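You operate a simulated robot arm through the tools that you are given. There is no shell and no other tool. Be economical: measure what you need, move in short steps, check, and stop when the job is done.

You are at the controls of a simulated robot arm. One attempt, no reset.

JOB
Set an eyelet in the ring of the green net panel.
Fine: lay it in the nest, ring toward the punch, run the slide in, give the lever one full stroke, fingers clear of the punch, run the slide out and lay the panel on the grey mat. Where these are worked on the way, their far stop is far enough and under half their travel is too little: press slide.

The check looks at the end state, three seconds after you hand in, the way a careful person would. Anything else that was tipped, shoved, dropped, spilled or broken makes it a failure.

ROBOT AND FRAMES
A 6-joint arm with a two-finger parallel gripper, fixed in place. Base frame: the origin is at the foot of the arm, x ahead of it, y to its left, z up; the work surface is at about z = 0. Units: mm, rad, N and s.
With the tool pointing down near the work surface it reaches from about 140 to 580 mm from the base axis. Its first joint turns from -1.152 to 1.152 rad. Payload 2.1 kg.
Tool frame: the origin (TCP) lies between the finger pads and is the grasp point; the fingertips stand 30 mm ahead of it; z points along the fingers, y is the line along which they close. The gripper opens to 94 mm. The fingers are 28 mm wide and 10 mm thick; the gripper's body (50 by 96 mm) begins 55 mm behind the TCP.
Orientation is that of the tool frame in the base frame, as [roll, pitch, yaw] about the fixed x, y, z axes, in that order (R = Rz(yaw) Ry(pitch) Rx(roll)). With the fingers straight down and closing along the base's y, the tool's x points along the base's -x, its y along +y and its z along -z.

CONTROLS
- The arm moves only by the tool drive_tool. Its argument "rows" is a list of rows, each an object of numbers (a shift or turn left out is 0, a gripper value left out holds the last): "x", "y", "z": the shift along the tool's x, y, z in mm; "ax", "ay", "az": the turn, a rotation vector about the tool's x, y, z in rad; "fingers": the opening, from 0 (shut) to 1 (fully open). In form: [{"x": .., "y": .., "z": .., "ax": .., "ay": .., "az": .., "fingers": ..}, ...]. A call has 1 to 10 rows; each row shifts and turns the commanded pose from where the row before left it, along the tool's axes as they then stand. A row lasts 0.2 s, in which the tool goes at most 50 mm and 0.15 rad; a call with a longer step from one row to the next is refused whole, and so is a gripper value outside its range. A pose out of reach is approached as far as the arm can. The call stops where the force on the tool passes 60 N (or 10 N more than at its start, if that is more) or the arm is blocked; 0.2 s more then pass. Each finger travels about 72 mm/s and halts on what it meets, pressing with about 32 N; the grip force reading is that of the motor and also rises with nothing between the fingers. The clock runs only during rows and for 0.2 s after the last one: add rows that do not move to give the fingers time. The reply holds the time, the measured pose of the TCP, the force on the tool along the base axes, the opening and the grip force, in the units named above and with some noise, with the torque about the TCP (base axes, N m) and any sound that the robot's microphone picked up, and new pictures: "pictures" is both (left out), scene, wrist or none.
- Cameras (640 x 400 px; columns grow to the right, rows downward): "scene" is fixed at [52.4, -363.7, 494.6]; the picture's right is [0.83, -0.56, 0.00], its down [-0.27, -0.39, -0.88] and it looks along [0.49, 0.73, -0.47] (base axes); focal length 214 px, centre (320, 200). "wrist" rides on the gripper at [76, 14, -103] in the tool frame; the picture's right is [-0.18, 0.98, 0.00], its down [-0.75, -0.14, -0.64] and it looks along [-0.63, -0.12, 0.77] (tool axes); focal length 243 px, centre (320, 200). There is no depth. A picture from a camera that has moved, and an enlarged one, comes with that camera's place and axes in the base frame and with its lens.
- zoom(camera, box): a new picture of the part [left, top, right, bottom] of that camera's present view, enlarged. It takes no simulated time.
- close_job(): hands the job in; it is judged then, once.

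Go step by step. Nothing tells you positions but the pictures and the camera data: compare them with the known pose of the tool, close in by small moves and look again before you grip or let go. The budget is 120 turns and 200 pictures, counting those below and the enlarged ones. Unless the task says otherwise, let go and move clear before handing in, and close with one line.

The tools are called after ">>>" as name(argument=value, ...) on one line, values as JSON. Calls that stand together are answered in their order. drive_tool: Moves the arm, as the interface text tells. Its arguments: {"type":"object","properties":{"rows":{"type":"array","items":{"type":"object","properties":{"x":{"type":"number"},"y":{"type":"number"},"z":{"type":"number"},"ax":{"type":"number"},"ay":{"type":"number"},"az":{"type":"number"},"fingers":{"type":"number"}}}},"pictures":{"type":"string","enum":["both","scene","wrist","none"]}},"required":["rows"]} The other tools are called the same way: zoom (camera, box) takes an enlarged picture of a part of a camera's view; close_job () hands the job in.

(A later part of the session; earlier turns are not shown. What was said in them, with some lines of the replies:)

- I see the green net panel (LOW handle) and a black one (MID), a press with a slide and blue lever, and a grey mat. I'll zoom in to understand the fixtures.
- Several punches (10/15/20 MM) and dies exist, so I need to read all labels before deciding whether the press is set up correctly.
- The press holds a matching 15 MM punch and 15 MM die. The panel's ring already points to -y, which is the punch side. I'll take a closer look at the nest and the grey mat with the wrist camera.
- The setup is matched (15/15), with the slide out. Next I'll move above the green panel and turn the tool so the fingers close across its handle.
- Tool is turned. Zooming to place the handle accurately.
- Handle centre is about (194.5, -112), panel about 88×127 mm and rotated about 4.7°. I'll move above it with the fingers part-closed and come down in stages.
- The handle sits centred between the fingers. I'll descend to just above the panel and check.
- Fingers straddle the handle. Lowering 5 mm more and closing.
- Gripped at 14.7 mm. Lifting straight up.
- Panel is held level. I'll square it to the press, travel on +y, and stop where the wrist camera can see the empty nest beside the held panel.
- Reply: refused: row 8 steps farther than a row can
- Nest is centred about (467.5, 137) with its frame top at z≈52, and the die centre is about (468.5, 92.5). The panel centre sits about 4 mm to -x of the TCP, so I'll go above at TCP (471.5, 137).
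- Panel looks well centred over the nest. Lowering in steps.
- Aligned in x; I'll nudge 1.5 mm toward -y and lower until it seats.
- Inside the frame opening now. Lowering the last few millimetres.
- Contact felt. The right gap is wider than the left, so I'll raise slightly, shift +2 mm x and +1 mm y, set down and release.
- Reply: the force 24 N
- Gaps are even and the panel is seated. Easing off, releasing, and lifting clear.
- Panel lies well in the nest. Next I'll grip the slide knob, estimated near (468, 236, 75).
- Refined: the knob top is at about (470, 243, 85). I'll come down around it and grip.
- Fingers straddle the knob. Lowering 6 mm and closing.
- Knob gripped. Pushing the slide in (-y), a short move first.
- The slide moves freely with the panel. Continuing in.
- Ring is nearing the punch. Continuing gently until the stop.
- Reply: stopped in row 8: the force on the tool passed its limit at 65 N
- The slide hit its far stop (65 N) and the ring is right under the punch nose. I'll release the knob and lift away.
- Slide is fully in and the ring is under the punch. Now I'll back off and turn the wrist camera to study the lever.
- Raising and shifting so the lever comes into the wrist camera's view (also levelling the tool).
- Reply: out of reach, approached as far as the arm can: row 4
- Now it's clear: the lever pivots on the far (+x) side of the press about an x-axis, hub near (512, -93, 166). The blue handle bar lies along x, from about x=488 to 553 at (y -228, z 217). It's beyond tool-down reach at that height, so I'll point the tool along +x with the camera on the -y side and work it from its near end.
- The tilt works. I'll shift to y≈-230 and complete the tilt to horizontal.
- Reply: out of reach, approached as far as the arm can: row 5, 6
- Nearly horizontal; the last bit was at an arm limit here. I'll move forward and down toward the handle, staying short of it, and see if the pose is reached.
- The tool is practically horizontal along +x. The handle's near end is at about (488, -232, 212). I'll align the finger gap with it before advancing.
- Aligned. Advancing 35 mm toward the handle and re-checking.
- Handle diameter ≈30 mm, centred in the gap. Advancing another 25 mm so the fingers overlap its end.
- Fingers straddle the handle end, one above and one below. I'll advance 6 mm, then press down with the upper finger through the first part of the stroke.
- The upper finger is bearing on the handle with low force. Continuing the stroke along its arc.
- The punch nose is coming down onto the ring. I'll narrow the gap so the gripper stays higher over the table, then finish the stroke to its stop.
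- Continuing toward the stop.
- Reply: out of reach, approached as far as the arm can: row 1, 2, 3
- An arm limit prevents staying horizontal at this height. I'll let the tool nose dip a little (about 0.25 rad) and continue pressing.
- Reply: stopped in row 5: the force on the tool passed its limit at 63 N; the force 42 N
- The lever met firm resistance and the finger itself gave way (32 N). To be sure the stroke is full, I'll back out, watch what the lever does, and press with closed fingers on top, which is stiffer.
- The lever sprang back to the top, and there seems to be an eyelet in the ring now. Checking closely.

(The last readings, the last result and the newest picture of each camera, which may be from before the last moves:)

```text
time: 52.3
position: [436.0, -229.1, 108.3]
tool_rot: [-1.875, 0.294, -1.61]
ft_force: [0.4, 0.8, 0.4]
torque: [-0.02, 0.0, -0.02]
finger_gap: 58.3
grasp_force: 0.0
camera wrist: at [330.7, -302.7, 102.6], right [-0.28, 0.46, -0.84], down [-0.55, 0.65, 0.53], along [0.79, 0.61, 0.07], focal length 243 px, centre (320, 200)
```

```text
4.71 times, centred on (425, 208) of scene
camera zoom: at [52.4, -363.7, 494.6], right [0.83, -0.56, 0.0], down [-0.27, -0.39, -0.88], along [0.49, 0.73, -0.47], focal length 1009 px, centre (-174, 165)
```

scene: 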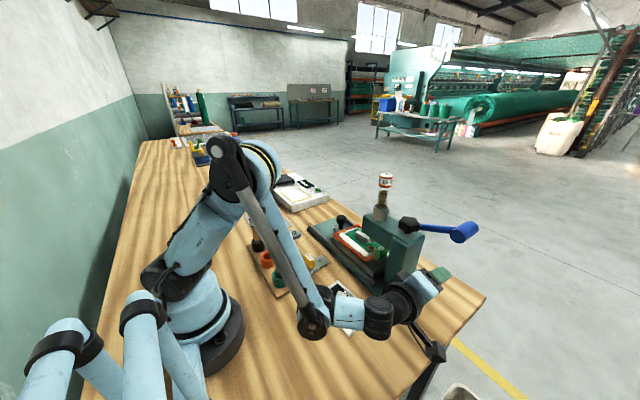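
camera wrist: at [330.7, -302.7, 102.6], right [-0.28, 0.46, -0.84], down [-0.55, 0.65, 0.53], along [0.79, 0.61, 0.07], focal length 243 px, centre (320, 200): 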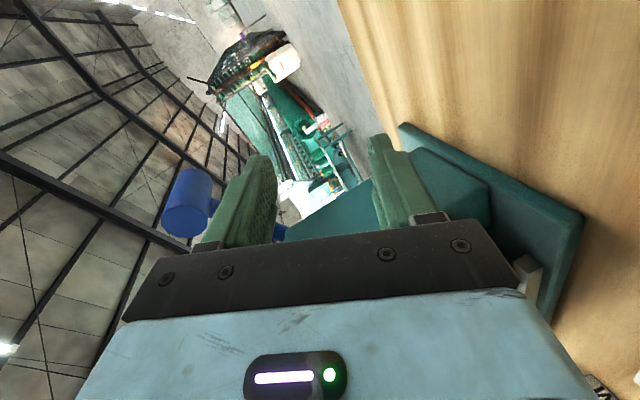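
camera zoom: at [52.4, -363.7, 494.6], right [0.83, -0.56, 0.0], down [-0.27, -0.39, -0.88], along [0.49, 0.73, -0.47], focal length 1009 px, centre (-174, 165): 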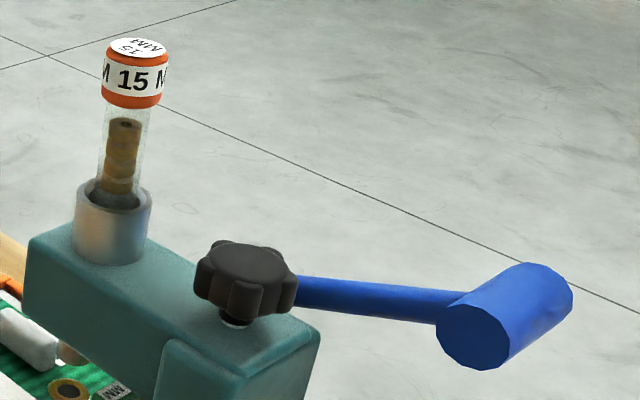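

The eyelet is set (brass with an open centre), the magazine is down one, and the lever is back at rest. That's the one stroke done. Now I'll retreat, raise and bring the tool back to pointing down.

>>> drive_tool(rows=[{"z": -45}, {"z": -30, "y": -35}, {"z": -20, "y": -40}, {"y": -45}, {"y": -45, "az": -0.145}, {"y": -20, "az": -0.145}, {"ax": -0.15}, {"ax": -0.15}, {"ax": -0.15}, {"ax": -0.15}])

```text
time: 54.5
position: [398.9, -284.3, 305.1]
tool_rot: [-2.463, 0.015, -1.527]
ft_force: [-0.3, -0.9, -0.4]
torque: [-0.02, 0.01, 0.0]
finger_gap: 58.3
grasp_force: 0.0
camera wrist: at [326.9, -365.0, 375.3], right [-0.77, 0.16, -0.61], down [-0.33, 0.73, 0.6], along [0.54, 0.66, -0.51], focal length 243 px, centre (320, 200)
```

scene: 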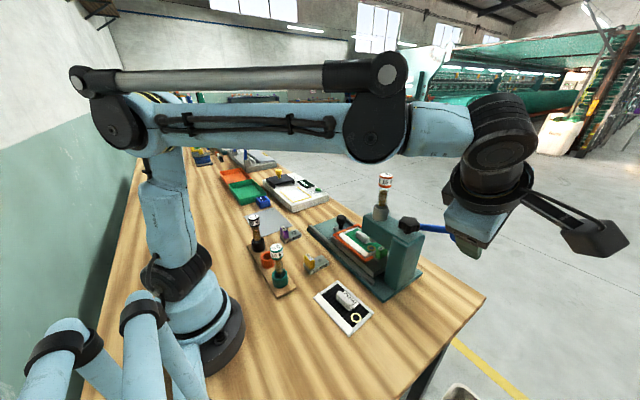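
wrist: 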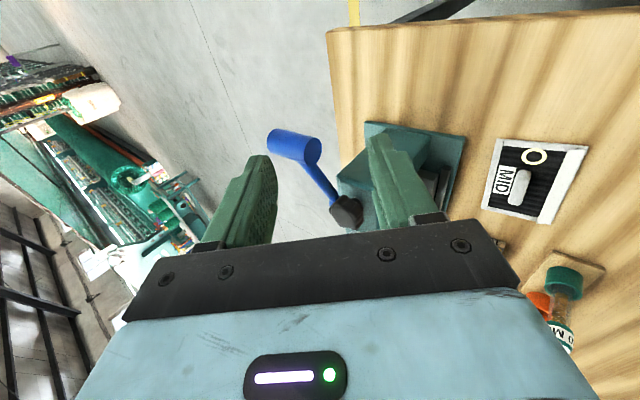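

>>> drive_tool(rows=[{"ax": -0.15, "y": 25}, {"ax": -0.15, "y": 25, "x": -30}, {"ax": -0.15, "y": 25, "x": -40}, {"ax": -0.15, "y": 25, "x": -40}, {"ax": -0.078, "y": 20}, {"az": 0.15}, {"az": 0.15}, {"az": 0.15}, {"az": 0.15}, {"az": 0.15}], pictures="none")

>>> drive_tool(rows=[{"az": 0.15}, {"az": 0.15}, {"az": 0.15}, {"az": 0.15}, {"az": 0.15}, {"az": 0.15}, {"az": 0.15}, {"az": 0.15}, {"az": 0.15}, {"az": 0.15}], pictures="none")

>>> drive_tool(rows=[{"az": 0.15}, {"az": 0.15}, {"az": 0.15}, {"az": 0.15}, {"az": 0.15}, {"az": 0.14}, {}], pictures="scene")

```text
time: 56.7
position: [285.5, -179.3, 262.0]
tool_rot: [3.132, 0.015, -2.275]
ft_force: [0.0, -0.3, -0.8]
torque: [0.0, 0.0, 0.01]
finger_gap: 58.3
grasp_force: 0.0
```

```text
time: 58.9
position: [285.8, -178.9, 262.0]
tool_rot: [3.128, -0.009, 2.506]
ft_force: [-0.4, 0.3, 0.1]
torque: [0.0, 0.0, 0.03]
finger_gap: 58.5
grasp_force: 0.1
```

```text
time: 60.5
position: [285.8, -178.9, 262.5]
tool_rot: [3.138, -0.014, 1.618]
ft_force: [0.6, -0.6, -0.6]
torque: [-0.01, 0.0, -0.01]
finger_gap: 58.4
grasp_force: 0.1
```

scene: 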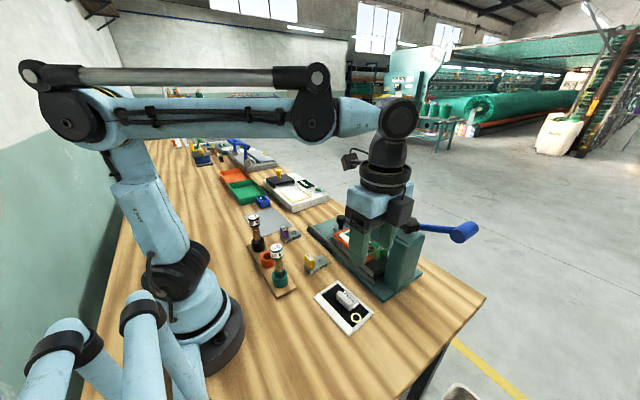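

Tool is down again. I'll go round the press at x≈286, then over to the slide knob (now near y=118).

>>> drive_tool(rows=[{"az": 0.047, "ay": -0.014}, {"x": 48}, {"x": 48}, {"x": 48}, {"x": 48}, {"x": 48}, {"x": 48}, {"x": 9, "y": 30}, {"y": 45}, {"y": 45}], pictures="none")

>>> drive_tool(rows=[{"y": 45}, {"y": 18, "z": 20, "fingers": 0.6}, {"z": 45}, {"z": 30}, {}])

```text
time: 62.7
position: [403.5, 118.2, 261.8]
tool_rot: [3.138, -0.001, 1.574]
ft_force: [-0.6, 0.0, -0.7]
torque: [-0.05, 0.01, 0.0]
finger_gap: 58.5
grasp_force: 0.0
```

```text
time: 63.9
position: [466.5, 119.2, 169.0]
tool_rot: [3.139, 0.0, 1.574]
ft_force: [-0.1, 0.1, -0.2]
torque: [0.0, -0.03, -0.01]
finger_gap: 56.6
grasp_force: 0.1
camera wrist: at [480.8, 195.2, 271.3], right [0.98, -0.18, 0.0], down [-0.14, -0.76, 0.64], along [-0.11, -0.63, -0.77], focal length 243 px, centre (320, 200)
```

scene: 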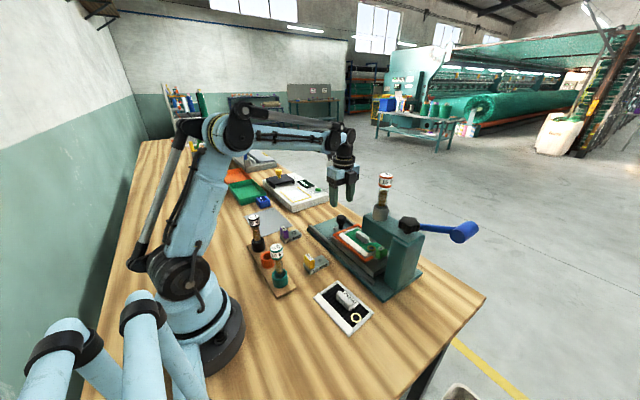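
wrist: 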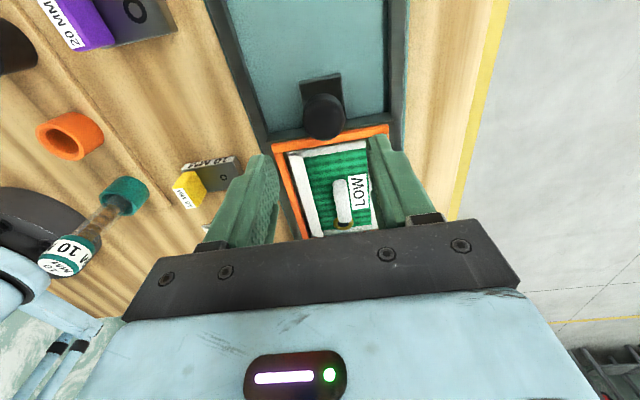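

Knob is at about (472, 123). Coming down around it and gripping.

>>> drive_tool(rows=[{"x": 4, "y": 5, "z": 30}, {"z": 35}, {"z": 16}, {}], pictures="wrist")

```text
time: 64.9
position: [472.3, 123.7, 85.9]
tool_rot: [3.137, -0.002, 1.575]
ft_force: [0.2, -0.4, 0.1]
torque: [-0.01, -0.01, -0.01]
finger_gap: 56.2
grasp_force: 0.0
camera wrist: at [486.5, 199.6, 190.1], right [0.98, -0.18, 0.0], down [-0.14, -0.76, 0.64], along [-0.11, -0.63, -0.77], focal length 243 px, centre (320, 200)
```

wrist: 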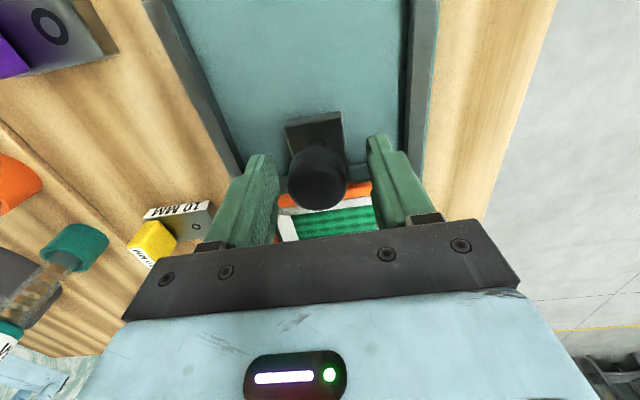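

>>> drive_tool(rows=[{"fingers": 0, "y": -1.5}, {}, {}, {}, {"x": 8}, {"x": 8}, {"x": 8}, {"x": 8}, {}], pictures="scene")

>>> zoom(camera="scene", box=[300, 180, 420, 280])

```text
time: 66.9
position: [469.8, 155.2, 87.9]
tool_rot: [3.141, -0.002, 1.574]
ft_force: [-20.0, 0.7, -7.3]
torque: [-0.06, 0.05, -0.18]
finger_gap: 34.5
grasp_force: 45.0
```

scene: 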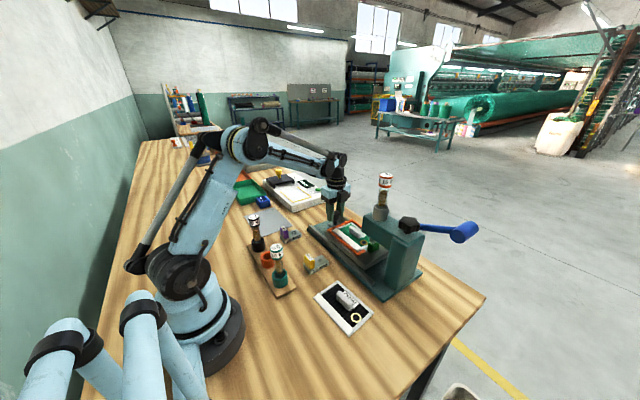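

```text
4.00 times, centred on (360, 230) of scene
camera zoom: at [52.5, -363.7, 494.6], right [0.83, -0.56, 0.0], down [-0.27, -0.39, -0.88], along [0.49, 0.73, -0.47], focal length 858 px, centre (160, 80)
```

zoom: 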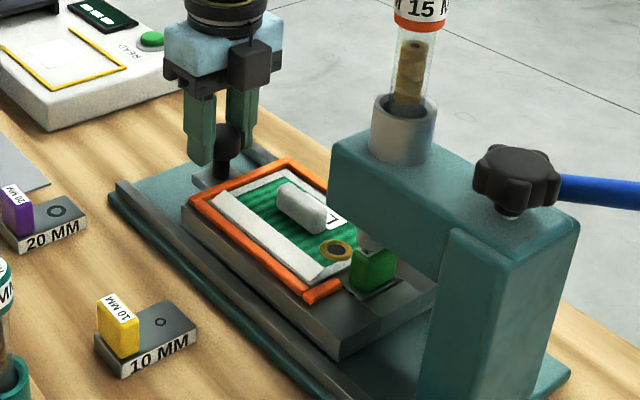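

Eyelet is visible in the ring and the slide is coming out. Pulling on to the outer stop.

>>> drive_tool(rows=[{"x": 10, "y": -1.5}, {"x": 10}, {"x": 10}, {"x": 10}, {"x": 10}, {"x": 10}, {"x": 10}, {"x": 8}, {}], pictures="none")

>>> drive_tool(rows=[{"x": 5}, {"x": 5}, {"x": 5}, {"x": 5}, {"x": 5}, {}], pictures="scene")

```text
time: 68.9
position: [470.6, 233.1, 86.9]
tool_rot: [3.134, -0.005, 1.571]
ft_force: [23.3, -1.3, -23.0]
torque: [-0.06, 0.17, 0.21]
finger_gap: 34.6
grasp_force: 44.5
```

```text
time: 70.1
position: [470.5, 250.9, 90.7]
tool_rot: [-3.141, 0.018, 1.564]
ft_force: [-0.4, -1.2, 3.4]
torque: [-0.01, -0.15, -0.05]
finger_gap: 33.5
grasp_force: 44.9
stopped in row 6: the force on the tool passed its limit at 64 N (the readings are from after the stop); the commanded pose is now the measured one
```

scene: 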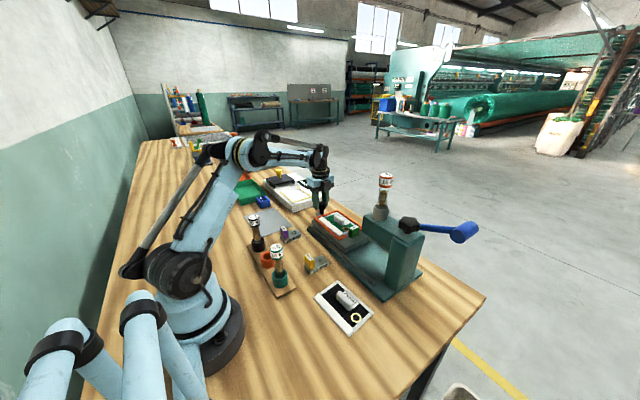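

Slide is at the outer stop. Releasing, lifting, and going back over the panel handle.

>>> drive_tool(rows=[{"fingers": 0.6}, {}, {}, {"z": -25}, {"z": -45, "ay": 0.018, "az": -0.007}, {"z": -30}, {"x": -40}, {"x": -40}, {"x": -33, "y": 2, "fingers": 0.5}, {}])

>>> zoom(camera="wrist", box=[200, 0, 440, 240])

>>> zoom(camera="scene", box=[290, 160, 400, 260])

```text
time: 72.3
position: [472.5, 136.0, 190.9]
tool_rot: [-3.141, -0.001, 1.57]
ft_force: [0.5, -0.1, 0.6]
torque: [0.01, -0.03, 0.01]
finger_gap: 47.1
grasp_force: 0.0
camera wrist: at [487.0, 212.5, 293.6], right [0.98, -0.18, 0.0], down [-0.14, -0.75, 0.64], along [-0.12, -0.63, -0.77], focal length 243 px, centre (320, 200)
```

scene: 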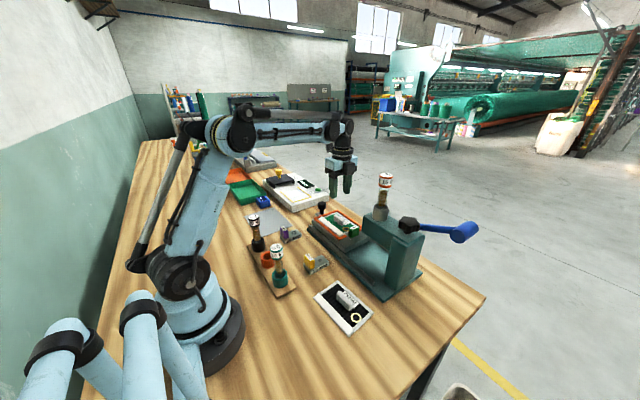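
wrist: 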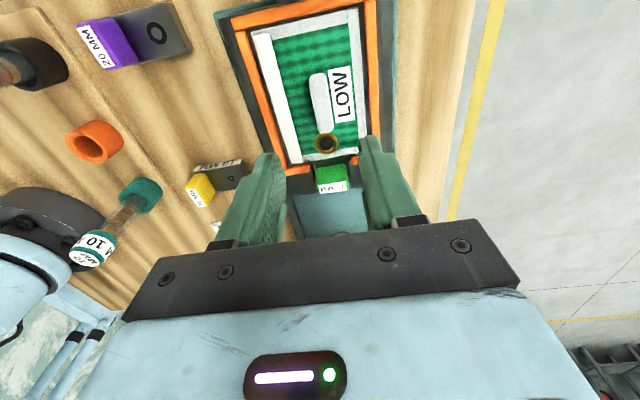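

```text
1.67 times, centred on (320, 120) of wrist
camera zoom: at [487.0, 212.5, 293.6], right [0.98, -0.18, 0.0], down [-0.14, -0.75, 0.64], along [-0.12, -0.63, -0.77], focal length 404 px, centre (320, 333)
```

zoom: 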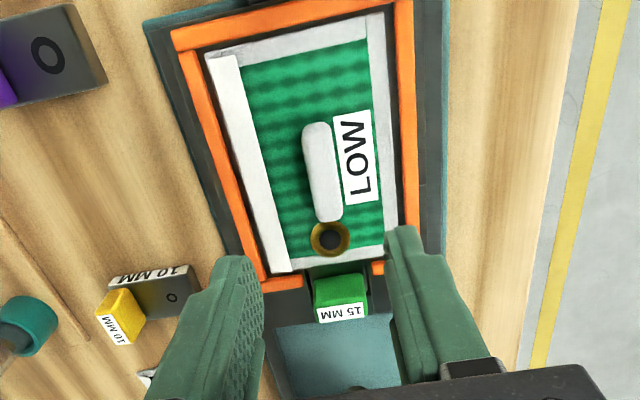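

```text
4.00 times, centred on (345, 210) of scene
camera zoom: at [52.4, -363.7, 494.6], right [0.83, -0.56, 0.0], down [-0.27, -0.39, -0.88], along [0.49, 0.73, -0.47], focal length 858 px, centre (220, 160)
```

zoom: 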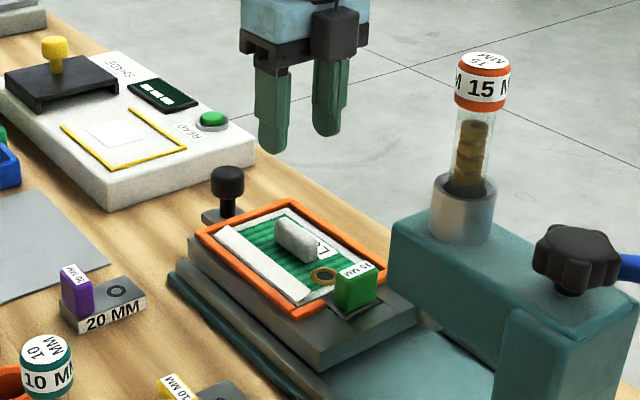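

Eyelet is cleanly set in the ring. Descending onto the handle.

>>> drive_tool(rows=[{"x": 3, "z": 40}, {"z": 40}, {"z": 18}, {}])

>>> zoom(camera="scene", box=[300, 190, 380, 260])

```text
time: 73.3
position: [471.9, 139.6, 92.6]
tool_rot: [-3.139, -0.003, 1.57]
ft_force: [0.2, 0.3, -0.2]
torque: [0.02, -0.03, 0.03]
finger_gap: 46.9
grasp_force: 0.0
camera wrist: at [486.7, 216.3, 195.0], right [0.98, -0.18, 0.0], down [-0.14, -0.75, 0.64], along [-0.12, -0.63, -0.77], focal length 243 px, centre (320, 200)
```

scene: 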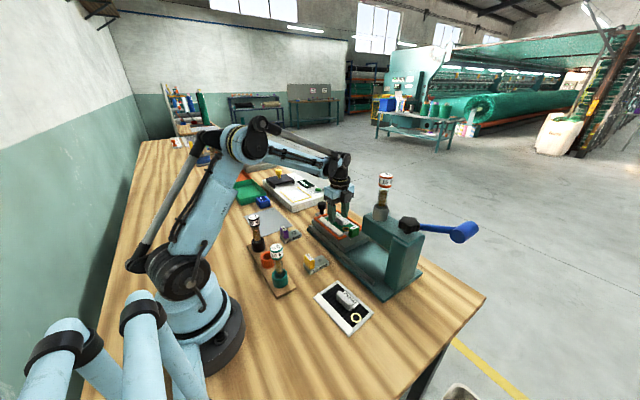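
wrist: 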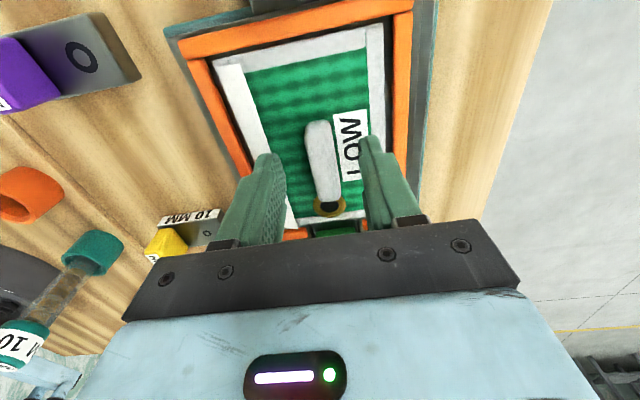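

```text
5.71 times, centred on (340, 225) of scene
camera zoom: at [52.4, -363.7, 494.6], right [0.83, -0.56, 0.0], down [-0.27, -0.39, -0.88], along [0.49, 0.73, -0.47], focal length 1226 px, centre (206, 57)
```

zoom: 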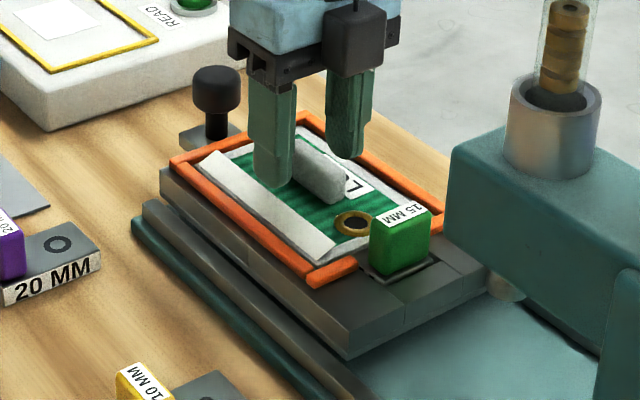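

>>> drive_tool(rows=[{"z": 6, "y": 1}, {"fingers": 0}, {}, {}, {}, {"z": -8}, {"z": -15}, {"z": -30}, {"z": -40}, {}])

>>> zoom(camera="scene", box=[280, 160, 400, 260])

```text
time: 75.5
position: [472.4, 140.0, 180.0]
tool_rot: [-3.141, -0.003, 1.571]
ft_force: [0.3, 1.7, -0.3]
torque: [0.0, 0.0, -0.01]
finger_gap: 15.0
grasp_force: 31.8
camera wrist: at [488.1, 217.0, 282.5], right [0.98, -0.18, 0.0], down [-0.14, -0.75, 0.64], along [-0.12, -0.63, -0.77], focal length 243 px, centre (320, 200)
```

scene: 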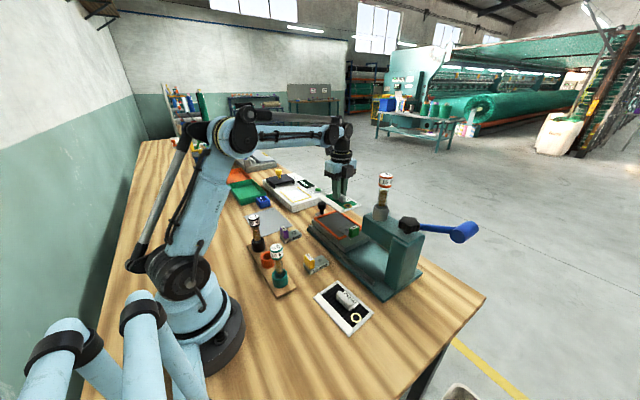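
wrist: 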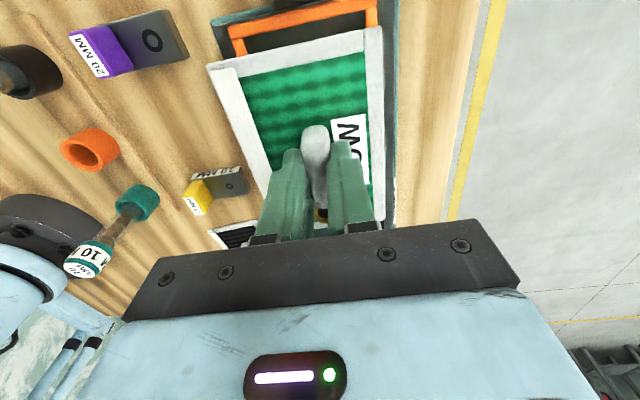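

```text
4.00 times, centred on (340, 210) of scene
camera zoom: at [52.4, -363.7, 494.6], right [0.83, -0.56, 0.0], down [-0.27, -0.39, -0.88], along [0.49, 0.73, -0.47], focal length 858 px, centre (240, 160)
```

zoom: 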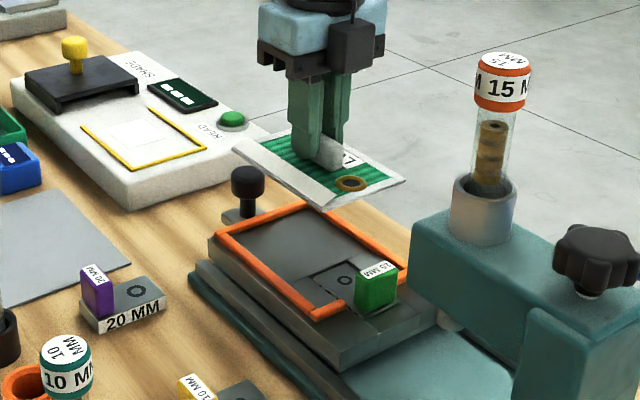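

Panel is free and the die stayed put. The mat spans about x 215–353, y 275–460; I'll carry the panel there at height.

>>> drive_tool(rows=[{"z": -45}, {"y": -30, "x": 28}, {"y": -30, "x": 30}, {"y": -30, "x": 32}, {"y": -30, "x": 32}, {"y": -30, "x": 33}, {"y": -26, "x": 33}, {"y": -8, "x": 34}, {}])

>>> zoom(camera="scene", box=[210, 140, 320, 240])

```text
time: 77.5
position: [289.7, 363.5, 224.5]
tool_rot: [-3.14, -0.003, 1.57]
ft_force: [-0.2, -0.6, -0.7]
torque: [0.03, -0.04, 0.01]
finger_gap: 15.1
grasp_force: 31.7
camera wrist: at [304.0, 439.6, 327.1], right [0.98, -0.18, 0.0], down [-0.14, -0.75, 0.64], along [-0.12, -0.63, -0.77], focal length 243 px, centre (320, 200)
```

scene: 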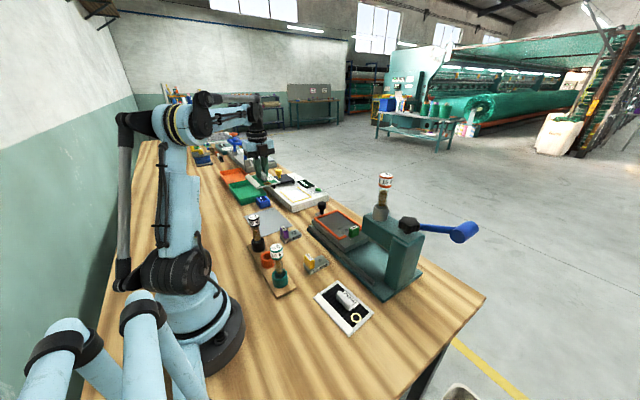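
wrist: 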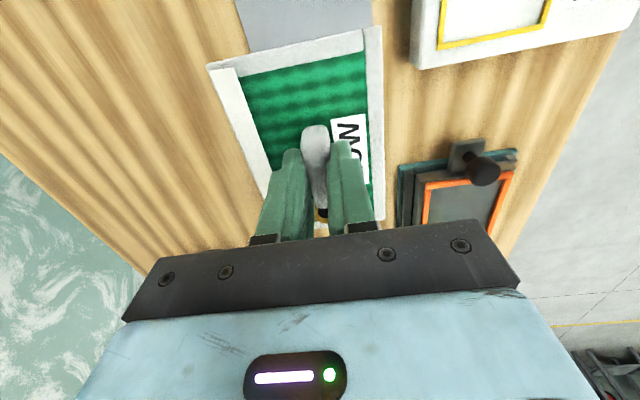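

```text
4.00 times, centred on (265, 190) of scene
camera zoom: at [52.4, -363.7, 494.6], right [0.83, -0.56, 0.0], down [-0.27, -0.39, -0.88], along [0.49, 0.73, -0.47], focal length 858 px, centre (540, 240)
```

zoom: 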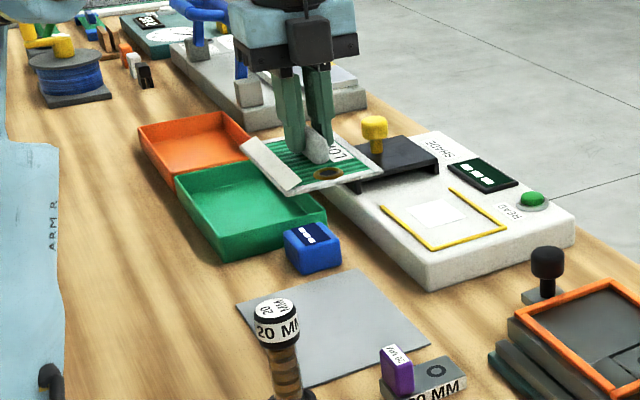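

The mat is confirmed under the panel, with the panel centre about (285, 363) against mat centre (283, 369). Lowering.

>>> drive_tool(rows=[{"z": 45, "x": 4}, {"z": 45}, {"z": 40}, {"z": 30}, {}])

>>> zoom(camera="scene", box=[210, 150, 320, 250])

```text
time: 78.7
position: [288.8, 367.2, 64.5]
tool_rot: [-3.141, -0.002, 1.57]
ft_force: [0.1, 0.5, -0.4]
torque: [0.02, -0.03, 0.0]
finger_gap: 15.0
grasp_force: 32.3
camera wrist: at [303.9, 443.3, 166.0], right [0.98, -0.18, 0.0], down [-0.14, -0.75, 0.64], along [-0.12, -0.63, -0.77], focal length 243 px, centre (320, 200)
```

scene: 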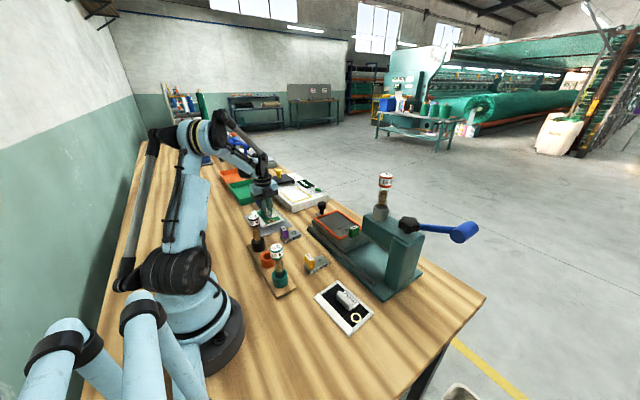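
wrist: 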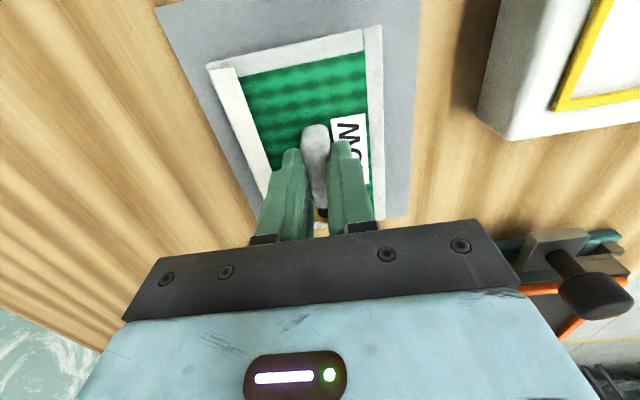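

```text
4.00 times, centred on (265, 200) of scene
camera zoom: at [52.4, -363.7, 494.6], right [0.83, -0.56, 0.0], down [-0.27, -0.39, -0.88], along [0.49, 0.73, -0.47], focal length 858 px, centre (540, 200)
```

zoom: 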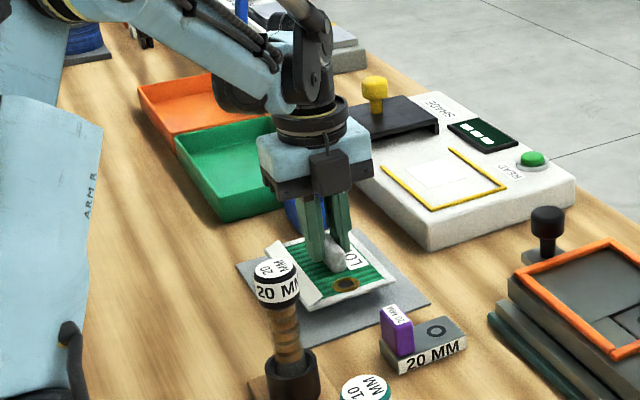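

Panel is well inside the mat. Setting it down gently.

>>> drive_tool(rows=[{"z": 10}, {"z": 6}, {"z": 2}, {"z": 2}, {}], pictures="none")

```text
time: 79.9
position: [288.7, 367.3, 44.8]
tool_rot: [-3.139, -0.001, 1.569]
ft_force: [-0.7, -0.6, -1.0]
torque: [0.02, 0.0, -0.03]
finger_gap: 15.0
grasp_force: 32.6
```

>>> drive_tool(rows=[{"z": 1.5}, {"z": 1.5}, {"z": 1}, {}], pictures="none")

```text
time: 80.9
position: [289.6, 367.8, 41.3]
tool_rot: [-3.139, -0.002, 1.569]
ft_force: [-1.1, 0.5, 39.0]
torque: [0.01, -0.01, 0.02]
finger_gap: 14.8
grasp_force: 32.1
```

Firm contact. I'll ease up slightly, release and lift clear.

>>> drive_tool(rows=[{"z": -1.2}, {"fingers": 0.4}, {}, {}, {"z": -20}, {"z": -45}, {"z": -45}, {"z": -45}, {}])

>>> zoom(camera="scene", box=[210, 160, 480, 350])

>>> zoom(camera="wrist", box=[180, 0, 460, 200])

```text
time: 82.9
position: [288.5, 364.9, 198.6]
tool_rot: [-3.14, -0.001, 1.571]
ft_force: [-0.4, 0.4, 0.8]
torque: [0.01, 0.03, -0.01]
finger_gap: 37.5
grasp_force: 0.0
camera wrist: at [304.5, 442.4, 300.4], right [0.98, -0.18, 0.0], down [-0.14, -0.75, 0.64], along [-0.12, -0.63, -0.77], focal length 243 px, centre (320, 200)
```

scene: 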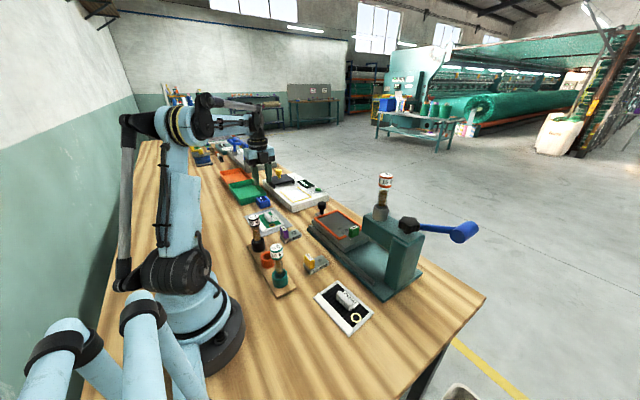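
wrist: 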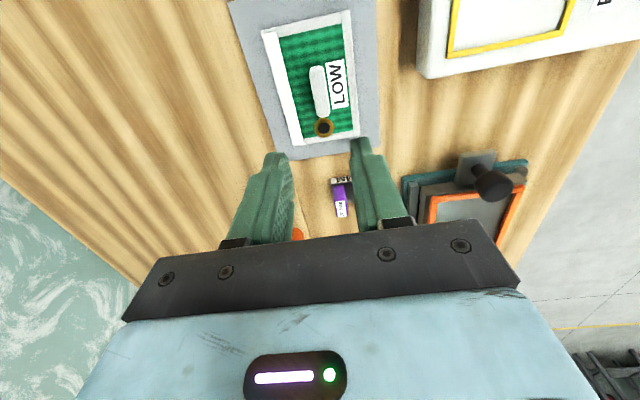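

```text
2.11 times, centred on (345, 255) of scene
camera zoom: at [52.4, -363.7, 494.6], right [0.83, -0.56, 0.0], down [-0.27, -0.39, -0.88], along [0.49, 0.73, -0.47], focal length 452 px, centre (267, 84)
```

zoom: 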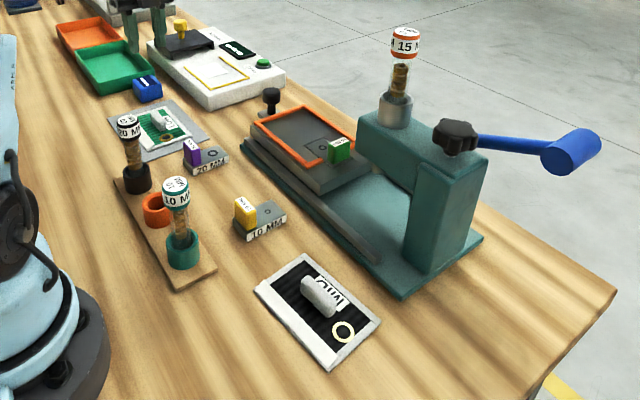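

```text
2.00 times, centred on (320, 100) of wrist
camera zoom: at [304.5, 442.4, 300.4], right [0.98, -0.18, 0.0], down [-0.14, -0.75, 0.64], along [-0.12, -0.63, -0.77], focal length 485 px, centre (320, 400)
```

zoom: 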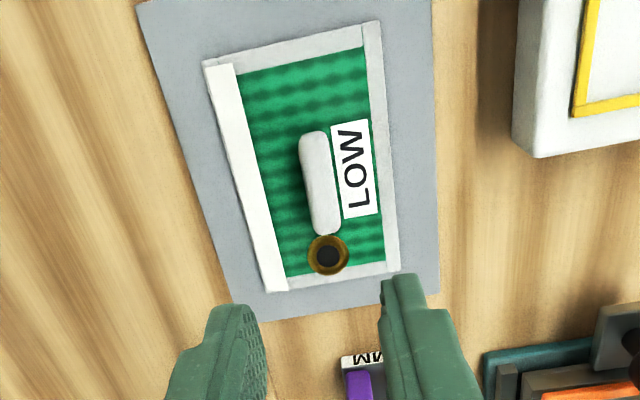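

The green panel lies flat on the grey mat with the eyelet set in its ring. The slide is out, the lever is back at rest, nothing else has moved, and the gripper is clear.

>>> close_job()

```text
The job is handed in.
```

The green panel has a 15 mm eyelet set in its ring with one lever stroke and is on the grey mat; the slide is run back out and the arm is clear.
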